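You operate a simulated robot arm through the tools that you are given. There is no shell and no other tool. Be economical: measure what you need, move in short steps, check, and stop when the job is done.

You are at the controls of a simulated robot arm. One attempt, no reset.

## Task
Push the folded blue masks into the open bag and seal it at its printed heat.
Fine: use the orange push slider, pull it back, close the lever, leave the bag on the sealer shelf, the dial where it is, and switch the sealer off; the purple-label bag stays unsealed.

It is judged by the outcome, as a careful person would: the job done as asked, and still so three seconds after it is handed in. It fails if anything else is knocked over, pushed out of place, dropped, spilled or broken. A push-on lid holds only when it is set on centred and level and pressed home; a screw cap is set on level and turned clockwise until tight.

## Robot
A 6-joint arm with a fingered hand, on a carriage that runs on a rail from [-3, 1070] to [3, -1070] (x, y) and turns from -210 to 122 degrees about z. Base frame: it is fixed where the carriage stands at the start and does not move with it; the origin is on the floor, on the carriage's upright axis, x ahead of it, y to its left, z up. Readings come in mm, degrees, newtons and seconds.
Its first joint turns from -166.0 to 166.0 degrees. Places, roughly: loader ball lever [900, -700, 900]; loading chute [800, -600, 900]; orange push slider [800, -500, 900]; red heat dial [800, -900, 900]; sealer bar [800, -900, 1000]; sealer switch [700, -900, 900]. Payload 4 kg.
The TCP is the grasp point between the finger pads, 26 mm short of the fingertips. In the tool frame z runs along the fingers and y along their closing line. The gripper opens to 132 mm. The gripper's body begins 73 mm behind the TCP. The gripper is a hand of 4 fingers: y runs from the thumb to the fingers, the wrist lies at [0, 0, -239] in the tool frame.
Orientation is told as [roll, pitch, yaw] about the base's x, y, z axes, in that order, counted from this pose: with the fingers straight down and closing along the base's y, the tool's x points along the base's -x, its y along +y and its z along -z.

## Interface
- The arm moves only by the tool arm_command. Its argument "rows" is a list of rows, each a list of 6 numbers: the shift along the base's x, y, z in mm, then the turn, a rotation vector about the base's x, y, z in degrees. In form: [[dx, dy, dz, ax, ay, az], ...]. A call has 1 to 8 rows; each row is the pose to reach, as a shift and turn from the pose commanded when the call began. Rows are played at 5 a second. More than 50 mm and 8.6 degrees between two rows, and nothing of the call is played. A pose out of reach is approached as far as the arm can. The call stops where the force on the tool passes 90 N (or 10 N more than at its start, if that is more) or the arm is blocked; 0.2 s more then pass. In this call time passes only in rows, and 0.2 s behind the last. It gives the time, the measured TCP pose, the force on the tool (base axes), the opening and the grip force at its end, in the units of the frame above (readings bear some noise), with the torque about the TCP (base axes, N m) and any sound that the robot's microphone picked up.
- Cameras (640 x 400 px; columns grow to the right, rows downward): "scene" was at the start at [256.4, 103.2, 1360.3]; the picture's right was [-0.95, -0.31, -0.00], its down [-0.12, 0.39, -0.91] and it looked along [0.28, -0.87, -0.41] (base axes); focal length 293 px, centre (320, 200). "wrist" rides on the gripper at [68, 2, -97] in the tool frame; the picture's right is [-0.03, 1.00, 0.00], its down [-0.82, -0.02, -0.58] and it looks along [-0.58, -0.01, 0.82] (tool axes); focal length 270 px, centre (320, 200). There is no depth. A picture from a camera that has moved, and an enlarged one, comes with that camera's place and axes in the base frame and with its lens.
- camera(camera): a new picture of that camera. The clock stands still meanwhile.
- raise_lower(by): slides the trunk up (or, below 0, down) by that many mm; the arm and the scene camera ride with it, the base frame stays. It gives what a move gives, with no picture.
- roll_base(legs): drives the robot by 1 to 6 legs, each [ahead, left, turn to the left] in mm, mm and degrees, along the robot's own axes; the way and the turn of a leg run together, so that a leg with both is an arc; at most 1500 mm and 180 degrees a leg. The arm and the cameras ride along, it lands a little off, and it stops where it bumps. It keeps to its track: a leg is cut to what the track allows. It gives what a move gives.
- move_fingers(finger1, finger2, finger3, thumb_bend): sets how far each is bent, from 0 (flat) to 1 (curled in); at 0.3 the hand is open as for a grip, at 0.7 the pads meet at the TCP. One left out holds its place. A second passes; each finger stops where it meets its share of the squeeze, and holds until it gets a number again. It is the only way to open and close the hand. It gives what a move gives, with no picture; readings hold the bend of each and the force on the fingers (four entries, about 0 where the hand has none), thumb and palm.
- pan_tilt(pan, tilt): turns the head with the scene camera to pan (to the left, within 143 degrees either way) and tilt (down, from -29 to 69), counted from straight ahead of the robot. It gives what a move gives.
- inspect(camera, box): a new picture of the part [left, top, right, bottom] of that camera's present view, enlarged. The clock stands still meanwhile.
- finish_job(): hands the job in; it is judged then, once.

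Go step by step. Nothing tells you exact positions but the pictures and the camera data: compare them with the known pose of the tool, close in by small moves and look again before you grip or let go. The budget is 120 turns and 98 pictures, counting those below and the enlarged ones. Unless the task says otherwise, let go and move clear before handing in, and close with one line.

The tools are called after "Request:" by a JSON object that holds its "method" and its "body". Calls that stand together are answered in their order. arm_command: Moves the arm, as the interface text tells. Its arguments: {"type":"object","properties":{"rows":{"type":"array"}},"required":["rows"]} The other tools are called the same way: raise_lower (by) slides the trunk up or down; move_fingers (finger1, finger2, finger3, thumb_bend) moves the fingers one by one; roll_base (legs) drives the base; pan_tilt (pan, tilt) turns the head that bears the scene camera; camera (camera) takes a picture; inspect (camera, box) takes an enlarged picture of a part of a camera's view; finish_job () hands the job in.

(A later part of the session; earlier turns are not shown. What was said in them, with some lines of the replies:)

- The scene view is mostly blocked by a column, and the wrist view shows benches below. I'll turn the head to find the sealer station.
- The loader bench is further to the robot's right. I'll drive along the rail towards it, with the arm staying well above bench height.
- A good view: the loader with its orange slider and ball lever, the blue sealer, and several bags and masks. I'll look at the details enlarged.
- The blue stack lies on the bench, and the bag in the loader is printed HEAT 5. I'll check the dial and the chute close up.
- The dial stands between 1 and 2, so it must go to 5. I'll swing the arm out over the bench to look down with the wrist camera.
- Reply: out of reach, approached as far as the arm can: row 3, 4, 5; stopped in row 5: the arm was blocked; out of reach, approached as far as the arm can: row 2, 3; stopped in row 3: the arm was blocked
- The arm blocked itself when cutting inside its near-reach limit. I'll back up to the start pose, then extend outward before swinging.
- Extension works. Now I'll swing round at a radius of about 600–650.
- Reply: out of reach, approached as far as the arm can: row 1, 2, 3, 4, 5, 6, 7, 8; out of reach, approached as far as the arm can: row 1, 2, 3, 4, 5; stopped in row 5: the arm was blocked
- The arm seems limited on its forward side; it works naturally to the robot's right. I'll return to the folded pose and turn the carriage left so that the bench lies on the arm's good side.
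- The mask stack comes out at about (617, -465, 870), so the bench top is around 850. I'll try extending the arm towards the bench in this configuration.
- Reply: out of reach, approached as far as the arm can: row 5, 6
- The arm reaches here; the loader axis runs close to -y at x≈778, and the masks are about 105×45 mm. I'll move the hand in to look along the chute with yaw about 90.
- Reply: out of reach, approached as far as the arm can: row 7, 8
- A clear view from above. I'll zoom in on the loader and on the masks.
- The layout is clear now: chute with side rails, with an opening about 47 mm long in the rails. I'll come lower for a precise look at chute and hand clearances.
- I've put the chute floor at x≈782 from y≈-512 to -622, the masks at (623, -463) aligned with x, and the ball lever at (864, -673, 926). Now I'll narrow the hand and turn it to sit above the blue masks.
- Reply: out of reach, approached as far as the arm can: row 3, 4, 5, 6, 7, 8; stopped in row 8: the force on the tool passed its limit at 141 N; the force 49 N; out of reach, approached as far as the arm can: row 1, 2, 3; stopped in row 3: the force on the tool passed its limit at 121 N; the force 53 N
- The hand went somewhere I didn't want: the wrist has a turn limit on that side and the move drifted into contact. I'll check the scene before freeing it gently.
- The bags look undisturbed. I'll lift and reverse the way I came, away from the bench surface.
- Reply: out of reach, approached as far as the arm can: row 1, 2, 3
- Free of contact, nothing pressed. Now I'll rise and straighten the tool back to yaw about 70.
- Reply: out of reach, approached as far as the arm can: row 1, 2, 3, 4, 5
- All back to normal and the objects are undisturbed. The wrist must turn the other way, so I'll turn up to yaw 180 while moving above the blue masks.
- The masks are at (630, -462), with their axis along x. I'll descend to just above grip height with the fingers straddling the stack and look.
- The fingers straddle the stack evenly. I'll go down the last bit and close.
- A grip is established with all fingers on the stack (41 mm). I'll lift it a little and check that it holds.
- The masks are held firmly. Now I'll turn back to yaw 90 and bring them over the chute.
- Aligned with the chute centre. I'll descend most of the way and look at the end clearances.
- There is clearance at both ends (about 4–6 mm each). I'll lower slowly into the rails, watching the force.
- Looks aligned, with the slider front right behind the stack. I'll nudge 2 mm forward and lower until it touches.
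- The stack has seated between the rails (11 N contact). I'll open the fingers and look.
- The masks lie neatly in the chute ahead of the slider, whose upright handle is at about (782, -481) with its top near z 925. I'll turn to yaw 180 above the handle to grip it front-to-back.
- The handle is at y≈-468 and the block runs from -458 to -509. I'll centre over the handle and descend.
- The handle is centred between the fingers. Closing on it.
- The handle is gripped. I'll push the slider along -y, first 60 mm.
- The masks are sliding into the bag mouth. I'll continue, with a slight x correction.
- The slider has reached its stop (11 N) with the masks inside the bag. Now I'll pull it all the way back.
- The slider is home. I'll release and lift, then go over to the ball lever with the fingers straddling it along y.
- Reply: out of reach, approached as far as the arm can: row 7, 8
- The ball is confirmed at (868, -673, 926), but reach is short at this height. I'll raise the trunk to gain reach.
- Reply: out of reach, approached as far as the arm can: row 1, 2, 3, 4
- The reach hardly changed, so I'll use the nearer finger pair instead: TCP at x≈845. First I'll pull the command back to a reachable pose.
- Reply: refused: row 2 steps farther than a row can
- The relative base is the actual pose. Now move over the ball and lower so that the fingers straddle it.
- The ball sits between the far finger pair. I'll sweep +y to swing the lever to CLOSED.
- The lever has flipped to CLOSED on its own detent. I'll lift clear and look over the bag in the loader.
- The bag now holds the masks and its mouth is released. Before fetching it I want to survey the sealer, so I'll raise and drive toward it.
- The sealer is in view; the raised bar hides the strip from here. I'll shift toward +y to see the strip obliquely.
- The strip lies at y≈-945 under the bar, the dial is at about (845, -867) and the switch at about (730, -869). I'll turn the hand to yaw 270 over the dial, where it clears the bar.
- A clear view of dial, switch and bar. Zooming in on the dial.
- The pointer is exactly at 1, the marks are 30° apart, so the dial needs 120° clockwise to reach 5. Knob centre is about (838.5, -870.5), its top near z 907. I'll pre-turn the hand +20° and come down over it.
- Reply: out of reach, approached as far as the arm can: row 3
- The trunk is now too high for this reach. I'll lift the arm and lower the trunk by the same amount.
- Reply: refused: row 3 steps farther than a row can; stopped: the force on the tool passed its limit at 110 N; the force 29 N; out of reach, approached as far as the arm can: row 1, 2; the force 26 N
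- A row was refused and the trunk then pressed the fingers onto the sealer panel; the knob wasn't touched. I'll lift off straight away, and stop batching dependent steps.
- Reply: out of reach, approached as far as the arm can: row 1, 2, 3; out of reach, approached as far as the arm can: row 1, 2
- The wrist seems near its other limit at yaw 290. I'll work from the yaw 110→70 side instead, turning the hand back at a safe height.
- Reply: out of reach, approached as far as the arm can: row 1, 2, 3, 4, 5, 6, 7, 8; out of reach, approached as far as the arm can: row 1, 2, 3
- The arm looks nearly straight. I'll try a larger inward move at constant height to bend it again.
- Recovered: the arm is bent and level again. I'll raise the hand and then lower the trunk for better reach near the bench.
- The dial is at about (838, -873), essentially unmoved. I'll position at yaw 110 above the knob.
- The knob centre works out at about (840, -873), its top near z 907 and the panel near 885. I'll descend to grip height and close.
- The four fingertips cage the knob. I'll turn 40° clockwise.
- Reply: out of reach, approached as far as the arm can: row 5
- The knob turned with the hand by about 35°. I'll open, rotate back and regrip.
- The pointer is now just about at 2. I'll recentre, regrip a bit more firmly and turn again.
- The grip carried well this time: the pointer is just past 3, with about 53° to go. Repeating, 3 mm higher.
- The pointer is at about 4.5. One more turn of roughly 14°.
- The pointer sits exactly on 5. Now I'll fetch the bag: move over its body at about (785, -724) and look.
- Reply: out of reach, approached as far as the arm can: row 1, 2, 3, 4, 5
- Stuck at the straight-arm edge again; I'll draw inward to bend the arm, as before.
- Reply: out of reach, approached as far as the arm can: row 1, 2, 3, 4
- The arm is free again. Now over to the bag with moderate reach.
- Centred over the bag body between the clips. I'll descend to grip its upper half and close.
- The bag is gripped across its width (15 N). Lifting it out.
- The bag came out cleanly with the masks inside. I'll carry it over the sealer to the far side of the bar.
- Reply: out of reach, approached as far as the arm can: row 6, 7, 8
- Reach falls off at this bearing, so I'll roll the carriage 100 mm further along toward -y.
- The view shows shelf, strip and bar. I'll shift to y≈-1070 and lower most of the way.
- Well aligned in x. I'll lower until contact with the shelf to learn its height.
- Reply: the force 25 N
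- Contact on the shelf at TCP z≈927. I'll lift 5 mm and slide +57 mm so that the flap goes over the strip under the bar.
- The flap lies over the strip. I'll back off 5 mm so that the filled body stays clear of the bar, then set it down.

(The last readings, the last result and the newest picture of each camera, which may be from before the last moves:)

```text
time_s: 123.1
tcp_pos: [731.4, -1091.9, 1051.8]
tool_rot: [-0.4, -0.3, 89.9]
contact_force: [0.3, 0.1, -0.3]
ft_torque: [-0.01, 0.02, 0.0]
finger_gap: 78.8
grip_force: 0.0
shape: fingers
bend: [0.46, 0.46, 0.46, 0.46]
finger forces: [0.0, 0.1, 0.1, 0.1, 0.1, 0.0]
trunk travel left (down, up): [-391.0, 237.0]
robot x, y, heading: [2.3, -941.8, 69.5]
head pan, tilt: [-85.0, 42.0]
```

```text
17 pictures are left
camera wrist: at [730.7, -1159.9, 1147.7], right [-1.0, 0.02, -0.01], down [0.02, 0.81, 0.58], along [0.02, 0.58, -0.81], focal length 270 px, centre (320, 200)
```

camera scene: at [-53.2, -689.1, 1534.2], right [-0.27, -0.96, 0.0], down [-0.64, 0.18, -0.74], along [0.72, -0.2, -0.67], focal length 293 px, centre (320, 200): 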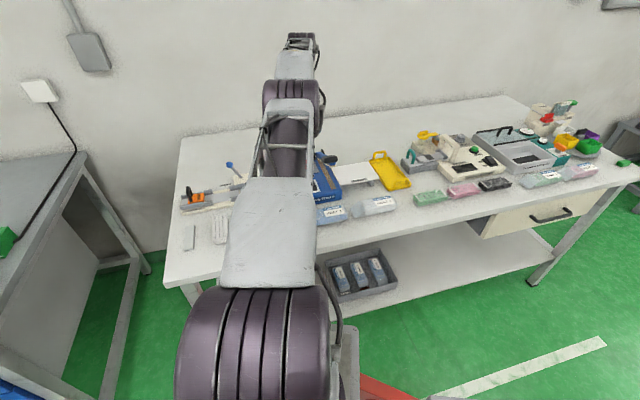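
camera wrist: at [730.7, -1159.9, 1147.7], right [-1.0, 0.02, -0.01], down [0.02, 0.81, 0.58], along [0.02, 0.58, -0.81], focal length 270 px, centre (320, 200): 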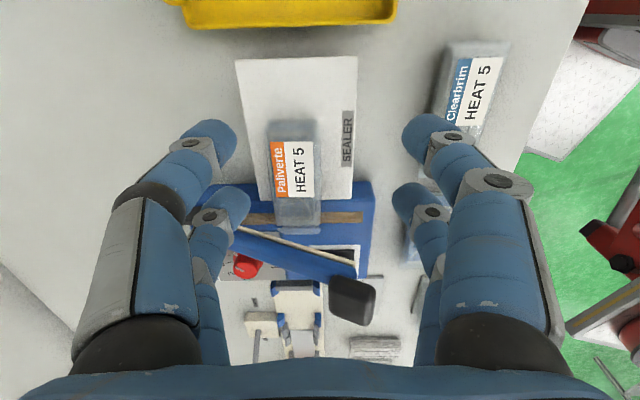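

The bag rests with its flap across the strip and its body on the shelf. Next is the bar: its black pad is at about (711, -940, 1003). I'll close the fist and position above the pad.

Request:
{"method": "move_fingers", "body": {"finger1": 0.7, "finger2": 0.7, "finger3": 0.7, "thumb_bend": 0.7}}

Request:
{"method": "arm_command", "body": {"rows": [[-8, 35, 10, 0, 0, 0], [-16, 70, 15, 0, 0, 0], [-22, 105, 15, 0, 0, 0], [-26, 130, 15, 0, 0, 0]]}}

Request:
{"method": "camera", "body": {"camera": "wrist"}}

```text
time_s: 124.1
tcp_pos: [730.7, -1092.1, 1051.0]
tool_rot: [-0.3, -0.2, 90.0]
contact_force: [-0.5, 0.2, 0.6]
ft_torque: [0.0, 0.01, 0.01]
finger_gap: 1.5
grip_force: 0.0
shape: fingers
bend: [0.7, 0.7, 0.7, 0.7]
finger forces: [0.1, 0.0, 0.0, 0.1, 0.0, 0.0]
trunk travel left (down, up): [-391.0, 237.0]
robot x, y, heading: [1.8, -940.7, 69.4]
head pan, tilt: [-85.0, 42.0]
```

```text
time_s: 125.1
tcp_pos: [706.8, -963.1, 1066.6]
tool_rot: [-0.4, -0.2, 90.1]
contact_force: [-0.4, -0.3, -0.3]
ft_torque: [0.02, 0.01, -0.05]
finger_gap: 1.4
grip_force: 0.1
shape: fingers
bend: [0.7, 0.7, 0.7, 0.7]
finger forces: [0.0, 0.1, 0.0, 0.0, 0.0, 0.0]
trunk travel left (down, up): [-391.0, 237.0]
robot x, y, heading: [1.8, -944.3, 69.4]
head pan, tilt: [-85.0, 42.0]
```

```text
16 pictures are left
camera wrist: at [705.4, -1030.2, 1162.7], right [-1.0, 0.02, -0.01], down [0.02, 0.81, 0.58], along [0.02, 0.58, -0.81], focal length 270 px, centre (320, 200)
```

wrist: 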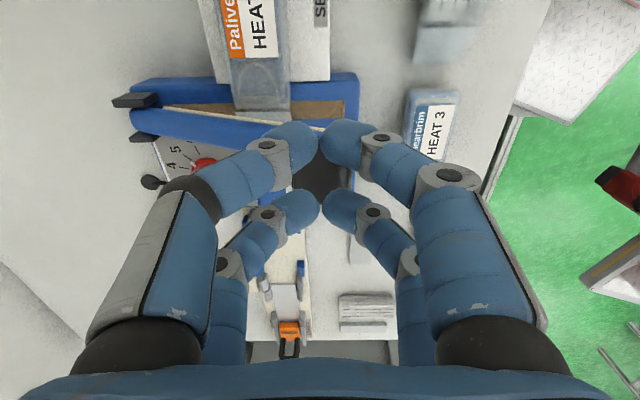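

The far finger pair is right over the pad centre. Pressing down in steps.

Request:
{"method": "arm_command", "body": {"rows": [[0, 0, -20, 0, 0, 0], [0, 0, -35, 0, 0, 0], [-1, 0, -50, 0, 0, 0], [-2, 0, -65, 0, 0, 0], [-4, 0, -80, 0, 0, 0]]}}

Request:
{"method": "camera", "body": {"camera": "wrist"}}

```text
time_s: 126.3
tcp_pos: [705.0, -962.3, 993.7]
tool_rot: [-1.2, 0.1, 90.1]
contact_force: [9.4, 5.2, 65.9]
ft_torque: [1.35, 0.14, -0.16]
finger_gap: 1.2
grip_force: 33.1
shape: fingers
bend: [0.7, 0.81, 0.82, 0.7]
finger forces: [0.1, 26.3, 40.5, 0.0, 0.0, 0.0]
trunk travel left (down, up): [-391.0, 237.0]
robot x, y, heading: [2.5, -940.5, 69.5]
head pan, tilt: [-85.0, 42.0]
```

```text
15 pictures are left
camera wrist: at [702.2, -1029.8, 1090.5], right [-1.0, 0.02, -0.02], down [0.01, 0.82, 0.58], along [0.03, 0.58, -0.82], focal length 270 px, centre (320, 200)
```

wrist: 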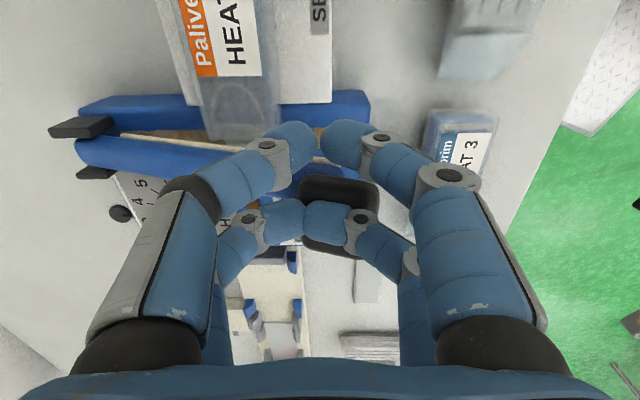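

The bar is moving (pad now about 976) but resists. I'll continue slower to see whether the force is mostly speed-related.

Request:
{"method": "arm_command", "body": {"rows": [[0, 0, 0, 0, 0, 0], [0, 0, -4, 0, 0, 0], [0, 0, -8, 0, 0, 0], [-1, 0, -12, 0, 0, 0], [-1, 0, -16, 0, 0, 0]]}}

```text
time_s: 127.2
tcp_pos: [708.3, -962.5, 995.4]
tool_rot: [-2.2, 0.6, 90.1]
contact_force: [7.6, 4.7, 49.1]
ft_torque: [1.07, -0.25, -0.16]
finger_gap: 1.5
grip_force: 23.8
shape: fingers
bend: [0.7, 0.79, 0.79, 0.7]
finger forces: [0.0, 3.9, 43.9, 0.0, 0.1, 0.0]
trunk travel left (down, up): [-391.0, 237.0]
robot x, y, heading: [3.1, -939.7, 69.2]
head pan, tilt: [-85.0, 42.0]
stopped in row 4: the force on the tool passed its limit at 93 N (the readings are from after the stop); the commanded pose is now the measured one
```

Request:
{"method": "inspect", "body": {"camera": "wrist", "box": [200, 90, 440, 280]}}

Request:
{"method": "camera", "body": {"camera": "scene"}}

```text
2.11 times, centred on (320, 185) of wrist
camera zoom: at [704.8, -1029.6, 1092.5], right [-1.0, 0.02, -0.04], down [0.0, 0.82, 0.57], along [0.04, 0.57, -0.82], focal length 569 px, centre (320, 232)
```

zoom: 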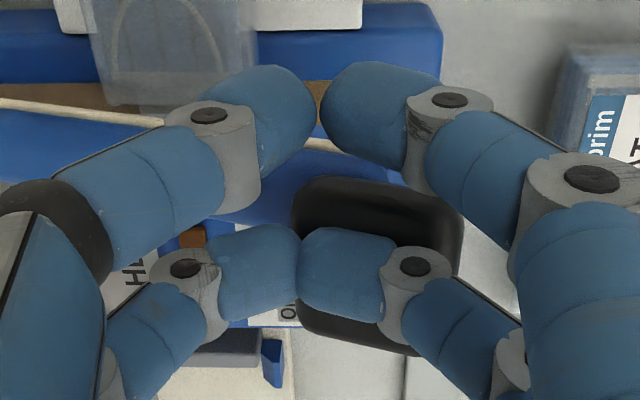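

```text
13 pictures are left
camera scene: at [-20.1, -694.0, 1372.5], right [-0.27, -0.96, 0.0], down [-0.64, 0.18, -0.74], along [0.72, -0.2, -0.67], focal length 293 px, centre (320, 200)
```

scene: 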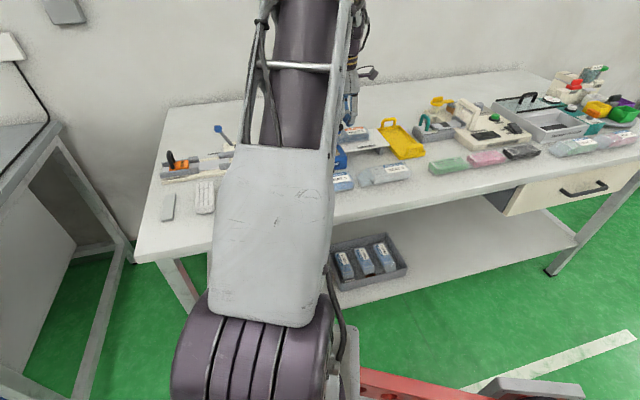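

The fist was off toward +x, catching only one finger on the pad. I'll back off, level, and press again following the pad's arc around its hinge.

Request:
{"method": "arm_command", "body": {"rows": [[0, 0, 20, 0.3, 1.1, 0], [-1, 2, 42, 0.6, 2.2, 0]]}}

Request:
{"method": "arm_command", "body": {"rows": [[-3, 0, -12, 0, 0, 0], [-7, 0, -24, 0, 0, 0], [-11, 0, -36, 0, 0, 0], [-14, 0, -46, 0, 0, 0], [-17, 0, -56, 0, 0, 0], [-19, 0, -66, 0, 0, 0]]}}

Request:
{"method": "camera", "body": {"camera": "wrist"}}

```text
time_s: 127.8
tcp_pos: [702.7, -960.6, 1028.5]
tool_rot: [1.1, -0.4, 90.1]
contact_force: [-0.1, 0.3, -0.4]
ft_torque: [0.02, 0.05, 0.02]
finger_gap: 1.3
grip_force: 0.0
shape: fingers
bend: [0.7, 0.7, 0.7, 0.7]
finger forces: [0.1, 0.4, 0.0, 0.1, 0.0, 0.0]
trunk travel left (down, up): [-391.0, 237.0]
robot x, y, heading: [4.0, -939.7, 69.5]
head pan, tilt: [-85.0, 42.0]
```

```text
time_s: 129.2
tcp_pos: [684.1, -960.6, 967.2]
tool_rot: [0.7, -0.3, 90.2]
contact_force: [-10.5, 8.9, 48.2]
ft_torque: [0.66, -0.77, 0.13]
finger_gap: 1.4
grip_force: 31.8
shape: fingers
bend: [0.7, 1.0, 1.0, 0.7]
finger forces: [0.0, 38.2, 25.4, 0.1, 0.0, 0.0]
trunk travel left (down, up): [-391.0, 237.0]
robot x, y, heading: [2.5, -945.3, 69.1]
head pan, tilt: [-85.0, 42.0]
```

```text
12 pictures are left
camera wrist: at [685.5, -1029.2, 1063.0], right [-1.0, 0.02, 0.01], down [0.03, 0.81, 0.58], along [0.0, 0.58, -0.81], focal length 270 px, centre (320, 200)
```

wrist: 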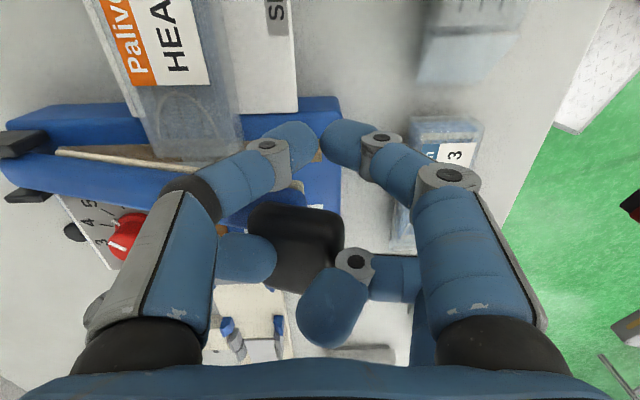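

Two fingers alone yield under the load. I'll lift off and press again with all four fingertips centred on the pad.

Request:
{"method": "arm_command", "body": {"rows": [[5, 0, 20, 0, 0, 0], [12, 8, 45, -0.4, -0.7, 0], [20, 22, 70, -0.4, -0.7, 0]]}}

Request:
{"method": "move_fingers", "body": {"finger1": 0.72, "finger2": 0.72, "finger3": 0.72, "thumb_bend": 0.72}}

Request:
{"method": "camera", "body": {"camera": "wrist"}}

```text
time_s: 129.9
tcp_pos: [704.5, -945.6, 1033.6]
tool_rot: [0.2, 0.4, 89.9]
contact_force: [4.0, -29.9, -2.2]
ft_torque: [-0.61, -0.12, 0.26]
finger_gap: 0.0
grip_force: 15.7
shape: fingers
bend: [0.7, 0.71, 0.69, 0.7]
finger forces: [29.3, 2.6, 0.0, 0.0, 0.0, 0.0]
trunk travel left (down, up): [-391.0, 237.0]
robot x, y, heading: [4.5, -941.2, 69.1]
head pan, tilt: [-85.0, 42.0]
```

```text
time_s: 130.9
tcp_pos: [704.7, -945.4, 1033.7]
tool_rot: [0.2, 0.3, 90.0]
contact_force: [6.8, -54.6, -10.2]
ft_torque: [-1.16, -0.25, 0.48]
finger_gap: 0.0
grip_force: 28.2
shape: fingers
bend: [0.71, 0.72, 0.71, 0.71]
finger forces: [57.5, 0.0, 0.0, 0.0, 0.1, 0.0]
trunk travel left (down, up): [-391.0, 237.0]
robot x, y, heading: [2.9, -941.0, 69.5]
head pan, tilt: [-85.0, 42.0]
```

```text
11 pictures are left
camera wrist: at [704.9, -1012.1, 1130.4], right [-1.0, 0.03, 0.0], down [0.02, 0.82, 0.57], along [0.01, 0.57, -0.82], focal length 270 px, centre (320, 200)
```

wrist: 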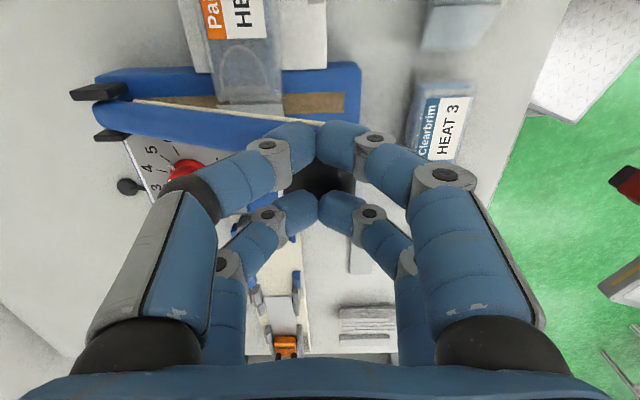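

A near finger is catching the pad's side, so the pad top is higher than I thought. I'll back away, go up and recentre.

Request:
{"method": "arm_command", "body": {"rows": [[0, -12, 0, 0, 0, 0], [0, -12, 20, 0, 0, 0], [0, 0, 32, 0, 0, 0], [2, 10, 32, 0, 0, 0]]}}

Request:
{"method": "arm_command", "body": {"rows": [[0, 0, -10, 0, 0, 0], [-2, 0, -22, 0, 0, 0], [-5, 0, -34, 0, 0, 0], [-9, 0, -46, 0, 0, 0], [-13, 0, -58, 0, 0, 0], [-16, 0, -70, 0, 0, 0]]}}

```text
time_s: 131.9
tcp_pos: [707.5, -928.5, 1065.9]
tool_rot: [0.2, 0.0, 90.1]
contact_force: [-0.4, -0.9, -0.7]
ft_torque: [0.0, 0.0, 0.0]
finger_gap: 0.0
grip_force: 0.1
shape: fingers
bend: [0.71, 0.72, 0.71, 0.71]
finger forces: [0.0, 0.0, 0.1, 0.0, 0.0, 0.0]
trunk travel left (down, up): [-391.0, 237.0]
robot x, y, heading: [0.5, -940.5, 69.6]
head pan, tilt: [-85.0, 42.0]
```

```text
time_s: 133.3
tcp_pos: [693.4, -930.6, 1004.4]
tool_rot: [-0.7, 0.4, 90.0]
contact_force: [6.0, 5.9, 71.2]
ft_torque: [0.02, -0.31, 0.04]
finger_gap: 0.2
grip_force: 44.0
shape: fingers
bend: [0.74, 0.74, 0.73, 0.72]
finger forces: [22.4, 17.8, 19.6, 0.0, 28.1, 0.1]
trunk travel left (down, up): [-391.0, 237.0]
robot x, y, heading: [-1.1, -939.2, 69.5]
head pan, tilt: [-85.0, 42.0]
```

Now all four fingertips share the load (71 N). Pressing further.

Request:
{"method": "arm_command", "body": {"rows": [[-2, 0, -8, 0, 0, 0], [-4, 0, -16, 0, 0, 0], [-5, 0, -24, 0, 0, 0], [-6, 0, -32, 0, 0, 0]]}}

Request:
{"method": "camera", "body": {"camera": "wrist"}}

```text
time_s: 133.7
tcp_pos: [697.2, -930.3, 1005.6]
tool_rot: [-1.3, 0.6, 90.2]
contact_force: [2.1, 1.4, 24.0]
ft_torque: [0.12, -0.05, -0.02]
finger_gap: 0.2
grip_force: 17.6
shape: fingers
bend: [0.73, 0.73, 0.72, 0.71]
finger forces: [12.4, 11.4, 10.2, 0.0, 0.0, 0.0]
trunk travel left (down, up): [-391.0, 237.0]
robot x, y, heading: [4.7, -942.3, 69.3]
head pan, tilt: [-85.0, 42.0]
stopped in row 1: the force on the tool passed its limit at 95 N (the readings are from after the stop); the commanded pose is now the measured one
```

```text
10 pictures are left
camera wrist: at [694.3, -996.2, 1102.6], right [-1.0, 0.02, -0.03], down [0.0, 0.82, 0.57], along [0.03, 0.57, -0.82], focal length 270 px, centre (320, 200)
```

wrist: 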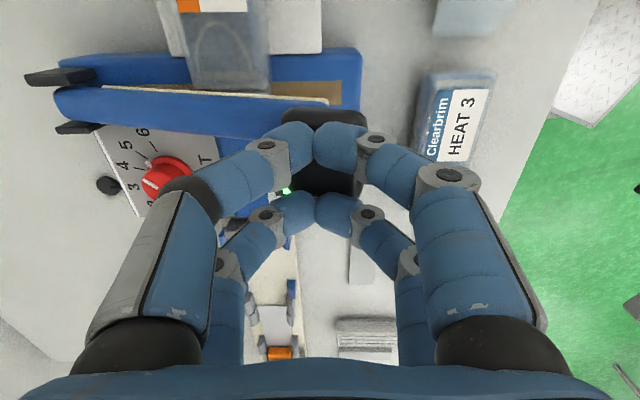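

The bar stops partway each time, so it's probably landing on the bag's thick body. I'll lift off and check the bag's position against the strip.

Request:
{"method": "arm_command", "body": {"rows": [[2, 0, 20, 0.4, 0.6, 0], [6, 0, 45, 0.6, 1.2, 0], [10, -30, 60, 0.6, 1.2, 0], [25, -70, 60, 0.6, 1.2, 0], [40, -105, 50, 0.6, 1.2, 0]]}}

Request:
{"method": "inspect", "body": {"camera": "wrist", "box": [190, 100, 430, 310]}}

```text
time_s: 134.9
tcp_pos: [735.9, -1034.6, 1052.7]
tool_rot: [0.2, -0.3, 90.2]
contact_force: [-0.5, -0.1, -0.4]
ft_torque: [0.0, 0.0, 0.0]
finger_gap: 0.0
grip_force: 0.1
shape: fingers
bend: [0.72, 0.72, 0.71, 0.71]
finger forces: [0.0, 0.0, 0.0, 0.1, 0.0, 0.1]
trunk travel left (down, up): [-391.0, 237.0]
robot x, y, heading: [4.2, -942.3, 69.7]
head pan, tilt: [-85.0, 42.0]
```

```text
1.90 times, centred on (310, 205) of wrist
camera zoom: at [735.8, -1102.3, 1148.5], right [-1.0, 0.02, 0.0], down [0.02, 0.82, 0.58], along [0.01, 0.58, -0.82], focal length 515 px, centre (339, 190)
```

zoom: 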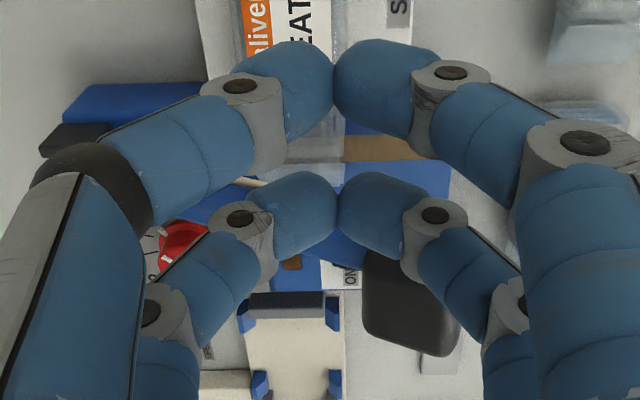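

I'll open the hand over the bag and look again.

Request:
{"method": "move_fingers", "body": {"finger1": 0.44, "finger2": 0.44, "finger3": 0.44, "thumb_bend": 0.44}}

Request:
{"method": "arm_command", "body": {"rows": [[13, 8, -25, 0, 0, 0], [26.5, 16, -50, 0, 0, 0]]}}

Request:
{"method": "inspect", "body": {"camera": "wrist", "box": [220, 60, 420, 260]}}

```text
time_s: 135.9
tcp_pos: [736.1, -1034.0, 1051.9]
tool_rot: [0.1, -0.2, 90.2]
contact_force: [0.2, -0.2, -0.1]
ft_torque: [0.01, 0.01, 0.0]
finger_gap: 85.6
grip_force: 0.1
shape: fingers
bend: [0.44, 0.44, 0.44, 0.44]
finger forces: [0.0, 0.0, 0.0, 0.1, 0.0, 0.0]
trunk travel left (down, up): [-391.0, 237.0]
robot x, y, heading: [1.0, -944.0, 69.5]
head pan, tilt: [-85.0, 42.0]
```

```text
time_s: 136.5
tcp_pos: [762.6, -1017.4, 1002.3]
tool_rot: [0.1, -0.2, 90.2]
contact_force: [-0.3, -0.3, 0.1]
ft_torque: [-0.03, -0.01, 0.01]
finger_gap: 86.0
grip_force: 0.0
shape: fingers
bend: [0.44, 0.44, 0.44, 0.44]
finger forces: [0.0, 0.1, 0.0, 0.0, 0.0, 0.0]
trunk travel left (down, up): [-391.0, 237.0]
robot x, y, heading: [1.0, -944.5, 69.7]
head pan, tilt: [-85.0, 42.0]
```

```text
2.00 times, centred on (320, 160) of wrist
camera zoom: at [762.1, -1085.4, 1098.9], right [-1.0, 0.02, 0.0], down [0.02, 0.82, 0.58], along [0.01, 0.58, -0.82], focal length 541 px, centre (320, 280)
```

zoom: 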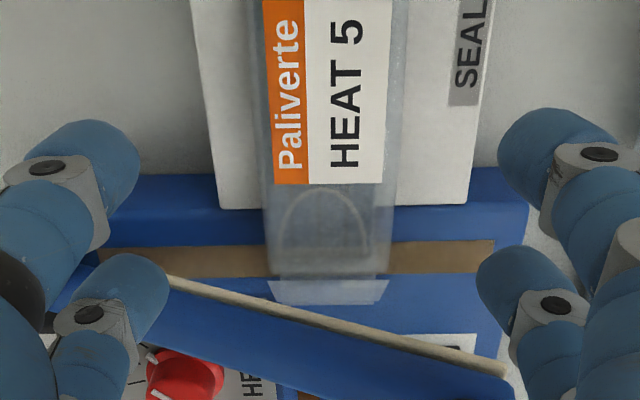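

Now it's clear: the thick part of the bag overlaps the strip, and only the thin flap should. I'll regrip the bag and shift it 13 mm toward -y.

Request:
{"method": "arm_command", "body": {"rows": [[0, 0, -40, 0, 0, 0], [0, 0, -74, 0, 0, 0]]}}

Request:
{"method": "move_fingers", "body": {"finger1": 0.63, "finger2": 0.63, "finger3": 0.63, "thumb_bend": 0.63}}

Request:
{"method": "arm_command", "body": {"rows": [[0, 0, 3, 0, 0, 0], [0, -7, 4, 0, 0, 0], [0, -13.5, 4, 0, 0, 0], [0, -13.5, 1, 0, 0, 0]]}}

Request:
{"method": "move_fingers", "body": {"finger1": 0.44, "finger2": 0.44, "finger3": 0.44, "thumb_bend": 0.44}}

Request:
{"method": "arm_command", "body": {"rows": [[0, 5, 35, 0, 0, 0], [0, 13, 74, 0, 0, 0]]}}

Request:
{"method": "inspect", "body": {"camera": "wrist", "box": [220, 60, 420, 260]}}

```text
time_s: 137.1
tcp_pos: [760.8, -1016.7, 928.9]
tool_rot: [0.0, -0.1, 90.2]
contact_force: [-0.2, 0.6, 1.0]
ft_torque: [-0.01, 0.03, 0.02]
finger_gap: 85.7
grip_force: 0.0
shape: fingers
bend: [0.44, 0.44, 0.44, 0.44]
finger forces: [0.0, 0.1, 0.0, 0.1, 0.0, 0.0]
trunk travel left (down, up): [-391.0, 237.0]
robot x, y, heading: [3.2, -945.1, 69.7]
head pan, tilt: [-85.0, 42.0]
```

```text
time_s: 138.1
tcp_pos: [761.4, -1018.5, 928.4]
tool_rot: [0.1, -0.1, 90.2]
contact_force: [-0.2, -0.1, -0.3]
ft_torque: [0.0, 0.02, -0.02]
finger_gap: 51.8
grip_force: 14.2
shape: fingers
bend: [0.53, 0.54, 0.55, 0.58]
finger forces: [7.3, 7.0, 5.8, 0.0, 8.5, 0.0]
trunk travel left (down, up): [-391.0, 237.0]
robot x, y, heading: [3.0, -944.2, 69.7]
head pan, tilt: [-85.0, 42.0]
```

```text
time_s: 139.1
tcp_pos: [761.4, -1032.7, 930.3]
tool_rot: [0.1, -0.1, 90.2]
contact_force: [0.1, 0.1, -0.3]
ft_torque: [0.01, 0.0, 0.01]
finger_gap: 51.5
grip_force: 13.9
shape: fingers
bend: [0.53, 0.54, 0.55, 0.58]
finger forces: [7.3, 6.9, 5.8, 0.0, 8.5, 0.0]
trunk travel left (down, up): [-391.0, 237.0]
robot x, y, heading: [4.8, -943.2, 69.6]
head pan, tilt: [-85.0, 42.0]
```

```text
time_s: 140.1
tcp_pos: [762.3, -1032.6, 929.2]
tool_rot: [0.1, 0.0, 90.2]
contact_force: [0.4, 0.6, -0.8]
ft_torque: [0.0, -0.03, 0.0]
finger_gap: 85.5
grip_force: 0.1
shape: fingers
bend: [0.44, 0.44, 0.44, 0.44]
finger forces: [0.0, 0.1, 0.0, 0.0, 0.1, 0.2]
trunk travel left (down, up): [-391.0, 237.0]
robot x, y, heading: [1.7, -940.5, 69.0]
head pan, tilt: [-85.0, 42.0]
```

```text
time_s: 140.7
tcp_pos: [762.0, -1018.7, 1002.7]
tool_rot: [0.2, -0.1, 90.1]
contact_force: [-0.5, -1.2, 0.1]
ft_torque: [0.01, 0.02, -0.01]
finger_gap: 85.5
grip_force: 0.0
shape: fingers
bend: [0.44, 0.44, 0.44, 0.44]
finger forces: [0.0, 0.1, 0.0, 0.0, 0.0, 0.0]
trunk travel left (down, up): [-391.0, 237.0]
robot x, y, heading: [1.4, -941.5, 69.4]
head pan, tilt: [-85.0, 42.0]
```

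```text
2.00 times, centred on (320, 160) of wrist
camera zoom: at [762.4, -1086.6, 1099.2], right [-1.0, 0.02, 0.0], down [0.02, 0.81, 0.58], along [0.01, 0.58, -0.82], focal length 541 px, centre (320, 280)
```

zoom: 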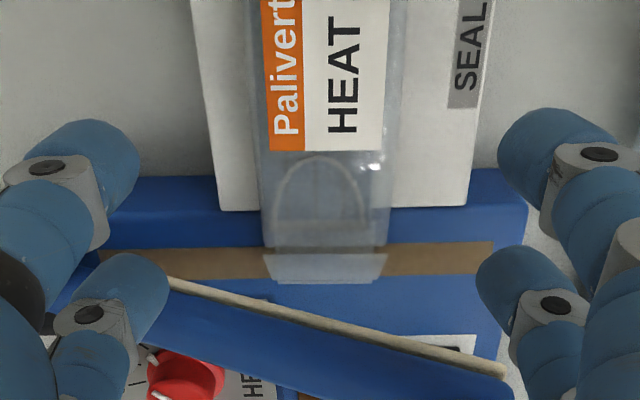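

The thin flap now covers the strip exactly, with the body clear of it. I'll close the fist and press the bar again.

Request:
{"method": "move_fingers", "body": {"finger1": 0.72, "finger2": 0.72, "finger3": 0.72, "thumb_bend": 0.72}}

Request:
{"method": "arm_command", "body": {"rows": [[-15, -5, 35, 0, 0, 0], [-30, 10, 64, 0, 0, 0], [-42, 45, 64, 0, 0, 0], [-54, 86, 64, 0, 0, 0]]}}

Request:
{"method": "arm_command", "body": {"rows": [[0, 0, -10, 0, 0, 0], [-2, 0, -22, 0, 0, 0], [-5, 0, -34, 0, 0, 0], [-9, 0, -46, 0, 0, 0], [-13, 0, -58, 0, 0, 0], [-16, 0, -70, 0, 0, 0], [-18, 0, -82, 0, 0, 0]]}}

```text
time_s: 141.7
tcp_pos: [762.3, -1019.0, 1003.2]
tool_rot: [-0.1, -0.2, 90.2]
contact_force: [-0.2, 0.0, 0.7]
ft_torque: [0.01, -0.01, -0.01]
finger_gap: 0.0
grip_force: 0.0
shape: fingers
bend: [0.71, 0.71, 0.71, 0.71]
finger forces: [0.0, 0.0, 0.0, 0.1, 0.0, 0.0]
trunk travel left (down, up): [-391.0, 237.0]
robot x, y, heading: [6.1, -943.6, 69.3]
head pan, tilt: [-85.0, 42.0]
```

```text
time_s: 142.7
tcp_pos: [707.6, -933.7, 1066.4]
tool_rot: [0.2, -0.1, 90.1]
contact_force: [-0.3, -0.8, -0.6]
ft_torque: [-0.01, 0.0, 0.0]
finger_gap: 0.0
grip_force: 0.1
shape: fingers
bend: [0.71, 0.71, 0.71, 0.71]
finger forces: [0.1, 0.1, 0.1, 0.1, 0.0, 0.0]
trunk travel left (down, up): [-391.0, 237.0]
robot x, y, heading: [1.0, -941.6, 69.7]
head pan, tilt: [-85.0, 42.0]
```

```text
time_s: 144.3
tcp_pos: [689.2, -934.0, 985.7]
tool_rot: [0.0, -0.2, 90.2]
contact_force: [0.6, 0.2, 0.7]
ft_torque: [-0.03, -0.01, 0.01]
finger_gap: 0.0
grip_force: 0.1
shape: fingers
bend: [0.71, 0.71, 0.71, 0.71]
finger forces: [0.1, 0.0, 0.1, 0.1, 0.0, 0.0]
trunk travel left (down, up): [-391.0, 237.0]
robot x, y, heading: [-1.9, -940.9, 69.5]
head pan, tilt: [-85.0, 42.0]
```

There's no resistance now; checking what the bar is doing.

Request:
{"method": "camera", "body": {"camera": "wrist"}}

```text
6 pictures are left
camera wrist: at [689.8, -1000.9, 1082.1], right [-1.0, 0.02, 0.0], down [0.02, 0.81, 0.58], along [0.01, 0.58, -0.82], focal length 270 px, centre (320, 200)
```

wrist: 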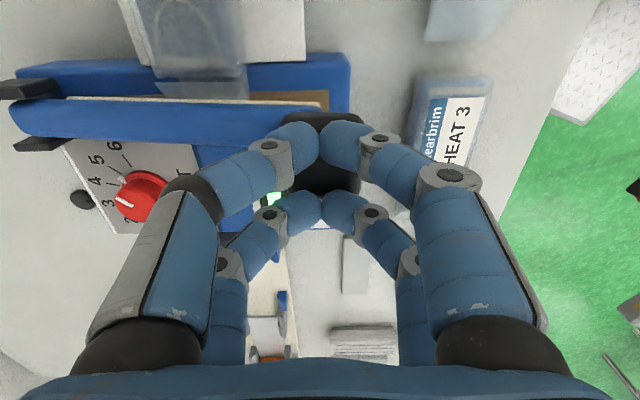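

The bar swings down freely now. Continuing until it meets the strip.

Request:
{"method": "arm_command", "body": {"rows": [[-1, 0, -8, 0, 0, 0], [-2, 0, -16, 0, 0, 0], [-2.5, 0, -24, 0, 0, 0], [-3, 0, -30, 0, 0, 0]]}}

```text
time_s: 145.3
tcp_pos: [687.5, -932.8, 954.3]
tool_rot: [0.1, -0.1, 90.2]
contact_force: [-0.6, -0.3, 1.9]
ft_torque: [-0.06, 0.01, 0.0]
finger_gap: 0.0
grip_force: 0.1
shape: fingers
bend: [0.71, 0.71, 0.71, 0.71]
finger forces: [0.0, 0.1, 0.1, 0.0, 0.0, 0.0]
trunk travel left (down, up): [-391.0, 237.0]
robot x, y, heading: [3.4, -941.7, 69.3]
head pan, tilt: [-85.0, 42.0]
```

Request:
{"method": "arm_command", "body": {"rows": [[0, 0, -5, 0, 0, 0], [0, 0, -10, 0, 0, 0], [0, 0, -15, 0, 0, 0], [0, 0, -19, 0, 0, 0]]}}

```text
time_s: 146.2
tcp_pos: [690.9, -934.0, 954.3]
tool_rot: [-1.0, 0.4, 90.2]
contact_force: [-8.7, 2.4, 34.1]
ft_torque: [0.01, 0.33, 0.0]
finger_gap: 0.1
grip_force: 22.6
shape: fingers
bend: [0.73, 0.73, 0.72, 0.73]
finger forces: [15.9, 13.9, 6.1, 0.1, 9.6, 0.0]
trunk travel left (down, up): [-391.0, 237.0]
robot x, y, heading: [6.6, -940.6, 69.6]
head pan, tilt: [-85.0, 42.0]
stopped in row 4: the force on the tool passed its limit at 93 N (the readings are from after the stop); the commanded pose is now the measured one
```

The bar is now closed on the strip. I'll hold it down with moderate force and listen for the sealer.

Request:
{"method": "arm_command", "body": {"rows": [[0, 0, -3, 0, 0, 0], [0, 0, -3, 0, 0, 0], [0, 0, -3, 0, 0, 0], [0, 0, -3, 0, 0, 0], [0, 0, -3, 0, 0, 0], [0, 0, -3, 0, 0, 0], [0, 0, -3, 0, 0, 0], [0, 0, -3, 0, 0, 0]]}}

Request:
{"method": "camera", "body": {"camera": "wrist"}}

```text
time_s: 148.0
tcp_pos: [690.6, -933.5, 954.3]
tool_rot: [-1.3, 0.3, 90.2]
contact_force: [-6.3, 6.5, 65.4]
ft_torque: [0.04, 0.21, 0.08]
finger_gap: 0.2
grip_force: 38.6
shape: fingers
bend: [0.74, 0.74, 0.73, 0.73]
finger forces: [21.7, 19.6, 12.8, 0.0, 22.8, 0.1]
trunk travel left (down, up): [-391.0, 237.0]
robot x, y, heading: [1.4, -941.6, 69.7]
head pan, tilt: [-85.0, 42.0]
```

```text
5 pictures are left
camera wrist: at [689.3, -1000.6, 1049.4], right [-1.0, 0.02, -0.02], down [0.0, 0.82, 0.57], along [0.03, 0.57, -0.82], focal length 270 px, centre (320, 200)
```

wrist: 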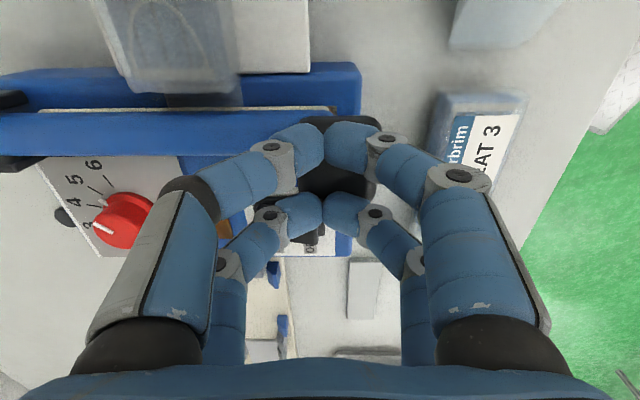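

The bar is flat on the strip. I'll keep holding.

Request:
{"method": "arm_command", "body": {"rows": [[0, 0, 0, 0, 0, 0], [0, 0, 0, 0, 0, 0], [0, 0, 0, 0, 0, 0], [0, 0, 0, 0, 0, 0], [0, 0, 0, 0, 0, 0], [0, 0, 0, 0, 0, 0], [0, 0, 0, 0, 0, 0], [0, 0, 0, 0, 0, 0]]}}

Request:
{"method": "arm_command", "body": {"rows": [[0, 0, 0, 0, 0, 0], [0, 0, 0, 0, 0, 0], [0, 0, 0, 0, 0, 0], [0, 0, 0, 0, 0, 0], [0, 0, 0, 0, 0, 0], [0, 0, 0, 0, 0, 0], [0, 0, 0, 0, 0, 0], [0, 0, 0, 0, 0, 0]]}}

Request:
{"method": "inspect", "body": {"camera": "wrist", "box": [0, 60, 340, 290]}}

```text
time_s: 149.8
tcp_pos: [690.5, -934.1, 953.0]
tool_rot: [-1.3, 0.3, 90.2]
contact_force: [-5.3, 7.6, 66.1]
ft_torque: [0.06, 0.17, 0.07]
finger_gap: 0.4
grip_force: 38.2
shape: fingers
bend: [0.74, 0.74, 0.73, 0.73]
finger forces: [21.6, 19.6, 12.8, 0.0, 23.0, 0.0]
trunk travel left (down, up): [-391.0, 237.0]
robot x, y, heading: [2.8, -939.7, 69.6]
head pan, tilt: [-85.0, 42.0]
```

```text
time_s: 151.6
tcp_pos: [691.6, -934.5, 952.6]
tool_rot: [-1.3, 0.5, 90.2]
contact_force: [-6.0, 9.0, 66.8]
ft_torque: [0.12, 0.19, 0.07]
finger_gap: 0.1
grip_force: 38.1
shape: fingers
bend: [0.74, 0.74, 0.73, 0.73]
finger forces: [21.4, 19.6, 13.0, 0.1, 23.1, 0.0]
trunk travel left (down, up): [-391.0, 237.0]
robot x, y, heading: [2.2, -943.6, 69.5]
head pan, tilt: [-85.0, 42.0]
```

```text
1.74 times, centred on (170, 175) of wrist
camera zoom: at [689.3, -1000.6, 1049.4], right [-1.0, 0.02, -0.02], down [0.0, 0.82, 0.57], along [0.03, 0.57, -0.82], focal length 470 px, centre (581, 244)
```

zoom: 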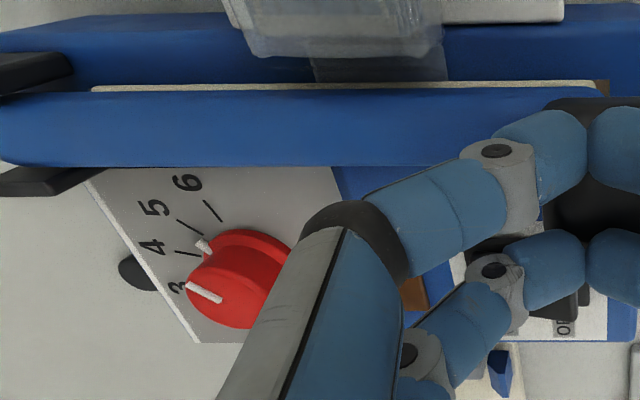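

Held for about six seconds; the lamp looks lit now and the dial is still on 5. I'll let the bar up.

Request:
{"method": "arm_command", "body": {"rows": [[0, 0, 15, 0.6, 0.6, 0], [2, 0, 35, 0.9, 0.9, 0], [5, 0, 60, 0.9, 0.9, 0], [10, 0, 90, 0.9, 0.9, 0], [15, 0, 120, 0.9, 0.9, 0]]}}

Request:
{"method": "arm_command", "body": {"rows": [[0, 0, 0, 0, 0, 0], [0, 30, 0, 0, 0, 0], [5, 65, 0, 0, 0, 0]]}}

Request:
{"method": "camera", "body": {"camera": "wrist"}}

```text
time_s: 152.8
tcp_pos: [707.4, -933.9, 1067.0]
tool_rot: [0.2, -0.7, 90.2]
contact_force: [0.5, -0.1, 0.4]
ft_torque: [0.03, 0.0, -0.04]
finger_gap: 0.4
grip_force: 0.0
shape: fingers
bend: [0.71, 0.72, 0.72, 0.71]
finger forces: [0.0, 0.1, 0.1, 0.0, 0.0, 0.1]
trunk travel left (down, up): [-391.0, 237.0]
robot x, y, heading: [0.0, -948.4, 69.6]
head pan, tilt: [-85.0, 42.0]
```

```text
time_s: 153.6
tcp_pos: [711.7, -867.5, 1066.9]
tool_rot: [0.1, -0.7, 90.3]
contact_force: [-1.0, -0.4, 0.3]
ft_torque: [0.02, 0.0, 0.02]
finger_gap: 0.0
grip_force: 0.0
shape: fingers
bend: [0.71, 0.72, 0.72, 0.71]
finger forces: [0.0, 0.1, 0.0, 0.0, 0.0, 0.1]
trunk travel left (down, up): [-391.0, 237.0]
robot x, y, heading: [3.7, -942.7, 69.5]
head pan, tilt: [-85.0, 42.0]
```

```text
3 pictures are left
camera wrist: at [712.0, -937.2, 1162.3], right [-1.0, 0.02, 0.0], down [0.02, 0.81, 0.59], along [0.01, 0.59, -0.81], focal length 270 px, centre (320, 200)
```

wrist: 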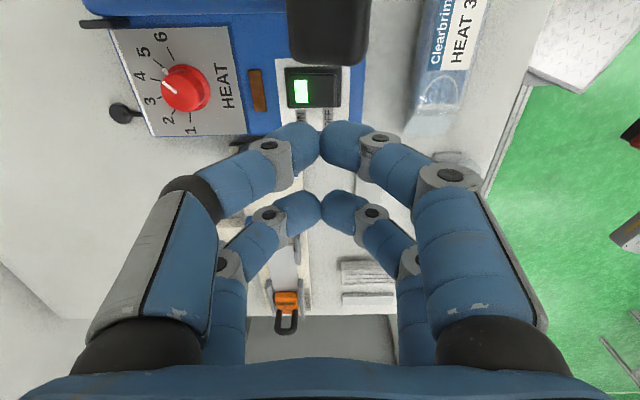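

The bar is up again, and the dial reads 5. Now the switch: its OFF end is at about (702, -874). I'll turn the hand to yaw 270 so that the camera side stays away from the bar.

Request:
{"method": "arm_command", "body": {"rows": [[0, 4, 0, 0, 0, 8.3], [0, 8, 0, 0, 0, 16.6], [0, 12, 0, 0, 0, 24.9], [0, 16, 0, 0, 0, 33.2], [0, 18, 0, 0, 0, 41.5], [0, 18, 0, 0, 0, 49.8], [0, 18, 0, 0, 0, 58.1], [0, 18, 0, 0, 0, 66.4]]}}

Request:
{"method": "arm_command", "body": {"rows": [[0, 0, 0, 0, 0, 8.3], [0, 0, 0, 0, 0, 16.6], [0, 0, 0, 0, 0, 24.9], [0, 0, 0, 0, 0, 33.2], [0, 0, 0, 0, 0, 41.5], [0, 0, 0, 0, 0, 49.8], [0, 0, 0, 0, 0, 58.1], [0, 0, 0, 0, 0, 66.4]]}}

Request:
{"method": "arm_command", "body": {"rows": [[-2, 0, -5, 0, 0, 8.3], [-4, 0, -15, 0, 0, 16.6], [-6, 0, -30, 0, 0, 24.9], [-7, 0, -50, 0, 0, 33.2], [-8, 0, -70, 0, 0, 41.5], [-9, 0, -90, 0, 0, 47]]}}

Request:
{"method": "camera", "body": {"camera": "wrist"}}

```text
time_s: 155.4
tcp_pos: [711.8, -850.6, 1067.3]
tool_rot: [0.1, -0.7, 156.8]
contact_force: [0.7, 1.0, 0.1]
ft_torque: [0.01, 0.04, 0.0]
finger_gap: 0.0
grip_force: 0.0
shape: fingers
bend: [0.71, 0.72, 0.72, 0.71]
finger forces: [0.0, 0.0, 0.1, 0.0, 0.1, 0.0]
trunk travel left (down, up): [-391.0, 237.0]
robot x, y, heading: [3.1, -941.1, 69.4]
head pan, tilt: [-85.0, 42.0]
```

```text
time_s: 157.2
tcp_pos: [711.2, -851.9, 1066.5]
tool_rot: [0.2, -0.6, -136.8]
contact_force: [0.9, 0.1, -0.2]
ft_torque: [-0.01, 0.02, 0.02]
finger_gap: 0.0
grip_force: 0.1
shape: fingers
bend: [0.71, 0.72, 0.72, 0.71]
finger forces: [0.0, 0.1, 0.0, 0.0, 0.1, 0.0]
trunk travel left (down, up): [-391.0, 237.0]
robot x, y, heading: [2.7, -940.2, 69.7]
head pan, tilt: [-85.0, 42.0]
```

```text
time_s: 158.6
tcp_pos: [702.0, -851.6, 976.5]
tool_rot: [0.1, -0.7, -90.0]
contact_force: [-0.1, 0.1, 0.3]
ft_torque: [0.03, 0.0, 0.0]
finger_gap: 0.0
grip_force: 0.0
shape: fingers
bend: [0.71, 0.72, 0.72, 0.71]
finger forces: [0.0, 0.1, 0.1, 0.0, 0.0, 0.0]
trunk travel left (down, up): [-391.0, 237.0]
robot x, y, heading: [-1.4, -941.6, 69.3]
head pan, tilt: [-85.0, 42.0]
```

```text
2 pictures are left
camera wrist: at [704.9, -780.6, 1072.0], right [1.0, -0.02, 0.0], down [-0.02, -0.81, 0.59], along [-0.01, -0.59, -0.81], focal length 270 px, centre (320, 200)
```

wrist: 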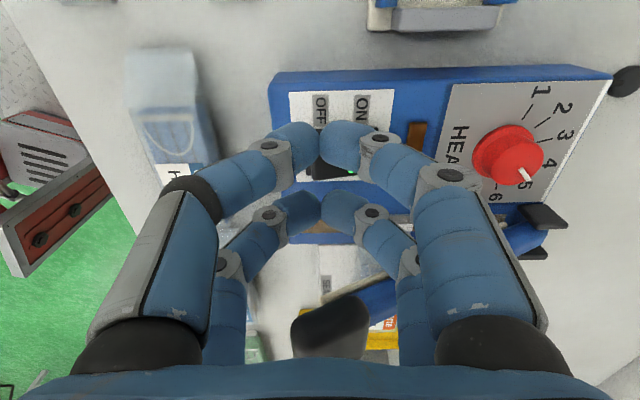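

The far finger pair is over the OFF end of the rocker. Pressing down gently.

Request:
{"method": "arm_command", "body": {"rows": [[0, 0, -20, 0, 0, 0], [0, 0, -36, 0, 0, 0], [0, 0, -41, 0, 0, 0], [0, 0, -45, 0, 0, 0], [0, 0, -49, 0, 0, 0]]}}

```text
time_s: 159.8
tcp_pos: [702.9, -849.5, 926.9]
tool_rot: [0.3, -0.6, -90.0]
contact_force: [0.0, 0.4, 0.3]
ft_torque: [0.01, 0.02, 0.02]
finger_gap: 0.0
grip_force: 0.1
shape: fingers
bend: [0.71, 0.72, 0.72, 0.71]
finger forces: [0.0, 0.0, 0.0, 0.0, 0.1, 0.0]
trunk travel left (down, up): [-391.0, 237.0]
robot x, y, heading: [0.9, -944.5, 69.4]
head pan, tilt: [-85.0, 42.0]
```

Request:
{"method": "arm_command", "body": {"rows": [[0, 0, -3, 0, 0, 0], [0, 0, -6, 0, 0, 0], [0, 0, -9, 0, 0, 0], [0, 0, -12, 0, 0, 0]]}}

```text
time_s: 160.8
tcp_pos: [703.1, -850.6, 918.1]
tool_rot: [0.3, -0.8, -89.9]
contact_force: [-3.0, 2.9, 37.4]
ft_torque: [-0.5, 0.2, -0.08]
finger_gap: 0.0
grip_force: 24.3
shape: fingers
bend: [0.71, 0.75, 0.74, 0.71]
finger forces: [0.1, 20.9, 27.1, 0.0, 0.0, 0.0]
trunk travel left (down, up): [-391.0, 237.0]
robot x, y, heading: [1.8, -942.6, 69.5]
head pan, tilt: [-85.0, 42.0]
```

Firm contact (37 N) on the rocker. I'll lift and check the switch lamp.

Request:
{"method": "arm_command", "body": {"rows": [[0, 0, 30, 0, 0, 0], [0, 0, 70, 0, 0, 0], [0, 0, 110, 0, 0, 0], [0, -15, 148, 0, 0, 0], [5, -25, 150, 0, 0, 0]]}}

Request:
{"method": "camera", "body": {"camera": "wrist"}}

```text
time_s: 162.0
tcp_pos: [707.6, -875.2, 1065.0]
tool_rot: [-0.1, -0.8, -89.9]
contact_force: [0.1, 0.4, 1.2]
ft_torque: [-0.03, -0.02, -0.02]
finger_gap: 0.1
grip_force: 0.1
shape: fingers
bend: [0.71, 0.72, 0.71, 0.71]
finger forces: [0.0, 0.1, 0.0, 0.0, 0.0, 0.0]
trunk travel left (down, up): [-391.0, 237.0]
robot x, y, heading: [7.0, -940.9, 69.5]
head pan, tilt: [-85.0, 42.0]
```

```text
1 pictures are left
camera wrist: at [710.5, -804.6, 1161.3], right [1.0, -0.02, 0.0], down [-0.02, -0.81, 0.59], along [-0.01, -0.59, -0.81], focal length 270 px, centre (320, 200)
```

wrist: 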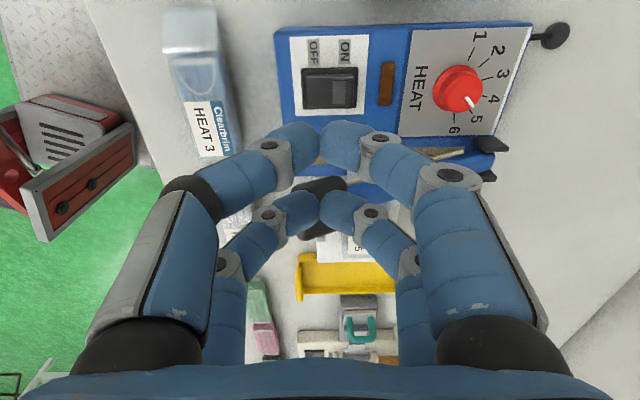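

The lamp is out, so the sealer is off, with the dial left at 5. I'll go back round to the bag side for a last look at the seal.

Request:
{"method": "arm_command", "body": {"rows": [[0, 0, 0, 0, 0, -8.3], [0, 0, 0, 0, 0, -16.6], [0, 0, 0, 0, 0, -24.9], [0, 0, 0, 0, 0, -33.2], [0, 0, 0, 0, 0, -41.5], [0, 0, 0, 0, 0, -49.8], [0, 0, 0, 0, 0, -58.1], [0, 0, 0, 0, 0, -66.4]]}}

Request:
{"method": "arm_command", "body": {"rows": [[0, 0, 3, 0, 0, -8.3], [0, 0, 5, 0, 0, -16.6], [0, 0, 5, 0, 0, -24.9], [0, 0, 5, 0, 0, -33.2], [0, 0, 5, 0, 0, -41.5], [0, 0, 5, 0, 0, -49.8], [0, 0, 5, 0, 0, -58.1], [0, 0, 5, 0, 0, -66.4]]}}

Request:
{"method": "arm_command", "body": {"rows": [[5, -20, 0, 0, 0, -8], [10, -45, 0, 0, 0, -16], [15, -75, 0, 0, 0, -24], [25, -105, 0, 0, 0, -32], [35, -130, 0, 0, 0, -40], [45, -145, -10, 0, 0, -47]]}}

```text
time_s: 163.8
tcp_pos: [707.5, -874.8, 1065.1]
tool_rot: [0.2, -0.7, -156.5]
contact_force: [-0.3, 0.1, 0.1]
ft_torque: [0.01, 0.02, -0.02]
finger_gap: 0.2
grip_force: 0.1
shape: fingers
bend: [0.71, 0.72, 0.71, 0.71]
finger forces: [0.0, 0.0, 0.0, 0.0, 0.0, 0.0]
trunk travel left (down, up): [-391.0, 237.0]
robot x, y, heading: [1.2, -945.1, 69.6]
head pan, tilt: [-85.0, 42.0]
```

```text
time_s: 165.6
tcp_pos: [706.8, -874.9, 1070.5]
tool_rot: [0.1, -0.6, 137.2]
contact_force: [-1.1, -0.9, 0.2]
ft_torque: [0.0, 0.02, 0.02]
finger_gap: 0.0
grip_force: 0.1
shape: fingers
bend: [0.71, 0.72, 0.71, 0.71]
finger forces: [0.0, 0.0, 0.0, 0.0, 0.0, 0.0]
trunk travel left (down, up): [-391.0, 237.0]
robot x, y, heading: [1.7, -944.6, 69.5]
head pan, tilt: [-85.0, 42.0]
```

```text
time_s: 167.0
tcp_pos: [751.8, -1021.9, 1060.5]
tool_rot: [0.1, -0.7, 90.1]
contact_force: [0.0, -0.5, 0.1]
ft_torque: [-0.03, -0.01, -0.04]
finger_gap: 0.0
grip_force: 0.0
shape: fingers
bend: [0.71, 0.72, 0.71, 0.71]
finger forces: [0.1, 0.1, 0.0, 0.1, 0.0, 0.0]
trunk travel left (down, up): [-391.0, 237.0]
robot x, y, heading: [2.8, -943.3, 69.4]
head pan, tilt: [-85.0, 42.0]
```

Request:
{"method": "move_fingers", "body": {"finger1": 0.44, "finger2": 0.44, "finger3": 0.44, "thumb_bend": 0.44}}

Request:
{"method": "arm_command", "body": {"rows": [[5, 2, -28, 0, 0, 0], [10, 4, -56, 0, 0, 0]]}}

Request:
{"method": "inspect", "body": {"camera": "wrist", "box": [240, 90, 420, 260]}}

```text
time_s: 168.0
tcp_pos: [750.7, -1021.9, 1060.1]
tool_rot: [0.2, -0.8, 90.2]
contact_force: [0.4, 0.2, 0.3]
ft_torque: [0.01, 0.01, -0.01]
finger_gap: 85.8
grip_force: 0.1
shape: fingers
bend: [0.44, 0.44, 0.44, 0.44]
finger forces: [0.0, 0.1, 0.0, 0.0, 0.0, 0.1]
trunk travel left (down, up): [-391.0, 237.0]
robot x, y, heading: [0.9, -935.0, 69.6]
head pan, tilt: [-85.0, 42.0]
```

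```text
time_s: 168.6
tcp_pos: [763.8, -1015.9, 1005.1]
tool_rot: [0.0, -0.7, 90.3]
contact_force: [-0.2, -0.2, 0.2]
ft_torque: [-0.03, 0.0, 0.0]
finger_gap: 86.0
grip_force: 0.0
shape: fingers
bend: [0.44, 0.44, 0.44, 0.44]
finger forces: [0.1, 0.1, 0.0, 0.1, 0.0, 0.0]
trunk travel left (down, up): [-391.0, 237.0]
robot x, y, heading: [2.8, -940.0, 69.6]
head pan, tilt: [-85.0, 42.0]
```

```text
2.35 times, centred on (330, 175) of wrist
camera zoom: at [762.6, -1084.8, 1101.3], right [-1.0, 0.02, 0.0], down [0.02, 0.81, 0.59], along [0.01, 0.59, -0.81], focal length 636 px, centre (296, 259)
```

zoom: 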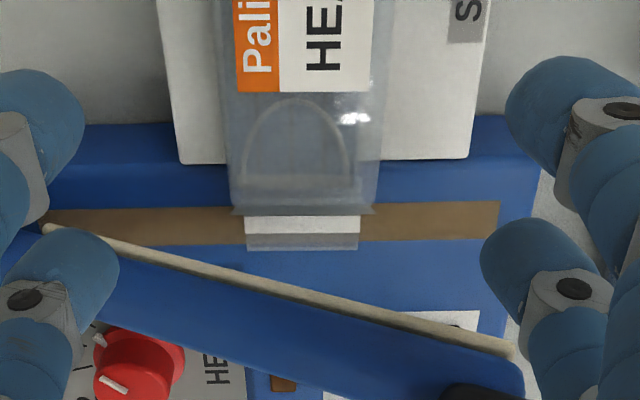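

A white seal band runs right across the flap, so the bag is sealed and still on the shelf. I'll raise the hand clear and hand in.

Request:
{"method": "arm_command", "body": {"rows": [[-10, -5, 30, 0, 0, 0], [-25, -10, 60, 0, 0, 0], [-45, -10, 80, 0, 0, 0]]}}

Request:
{"method": "finish_job", "body": {}}

```text
time_s: 169.4
tcp_pos: [717.5, -1026.0, 1085.8]
tool_rot: [0.2, -0.7, 90.2]
contact_force: [-0.1, 0.0, -0.2]
ft_torque: [0.0, 0.01, 0.0]
finger_gap: 86.0
grip_force: 0.1
shape: fingers
bend: [0.44, 0.44, 0.44, 0.44]
finger forces: [0.0, 0.1, 0.0, 0.0, 0.0, 0.1]
trunk travel left (down, up): [-391.0, 237.0]
robot x, y, heading: [3.2, -941.2, 69.7]
head pan, tilt: [-85.0, 42.0]
```

```text
The job is handed in.
```

The blue masks are in the Paliverte bag, sealed at its printed heat 5 and left on the sealer shelf; the slider is back, the lever closed, the dial left at 5, the sealer off, and the purple-label bag untouched.
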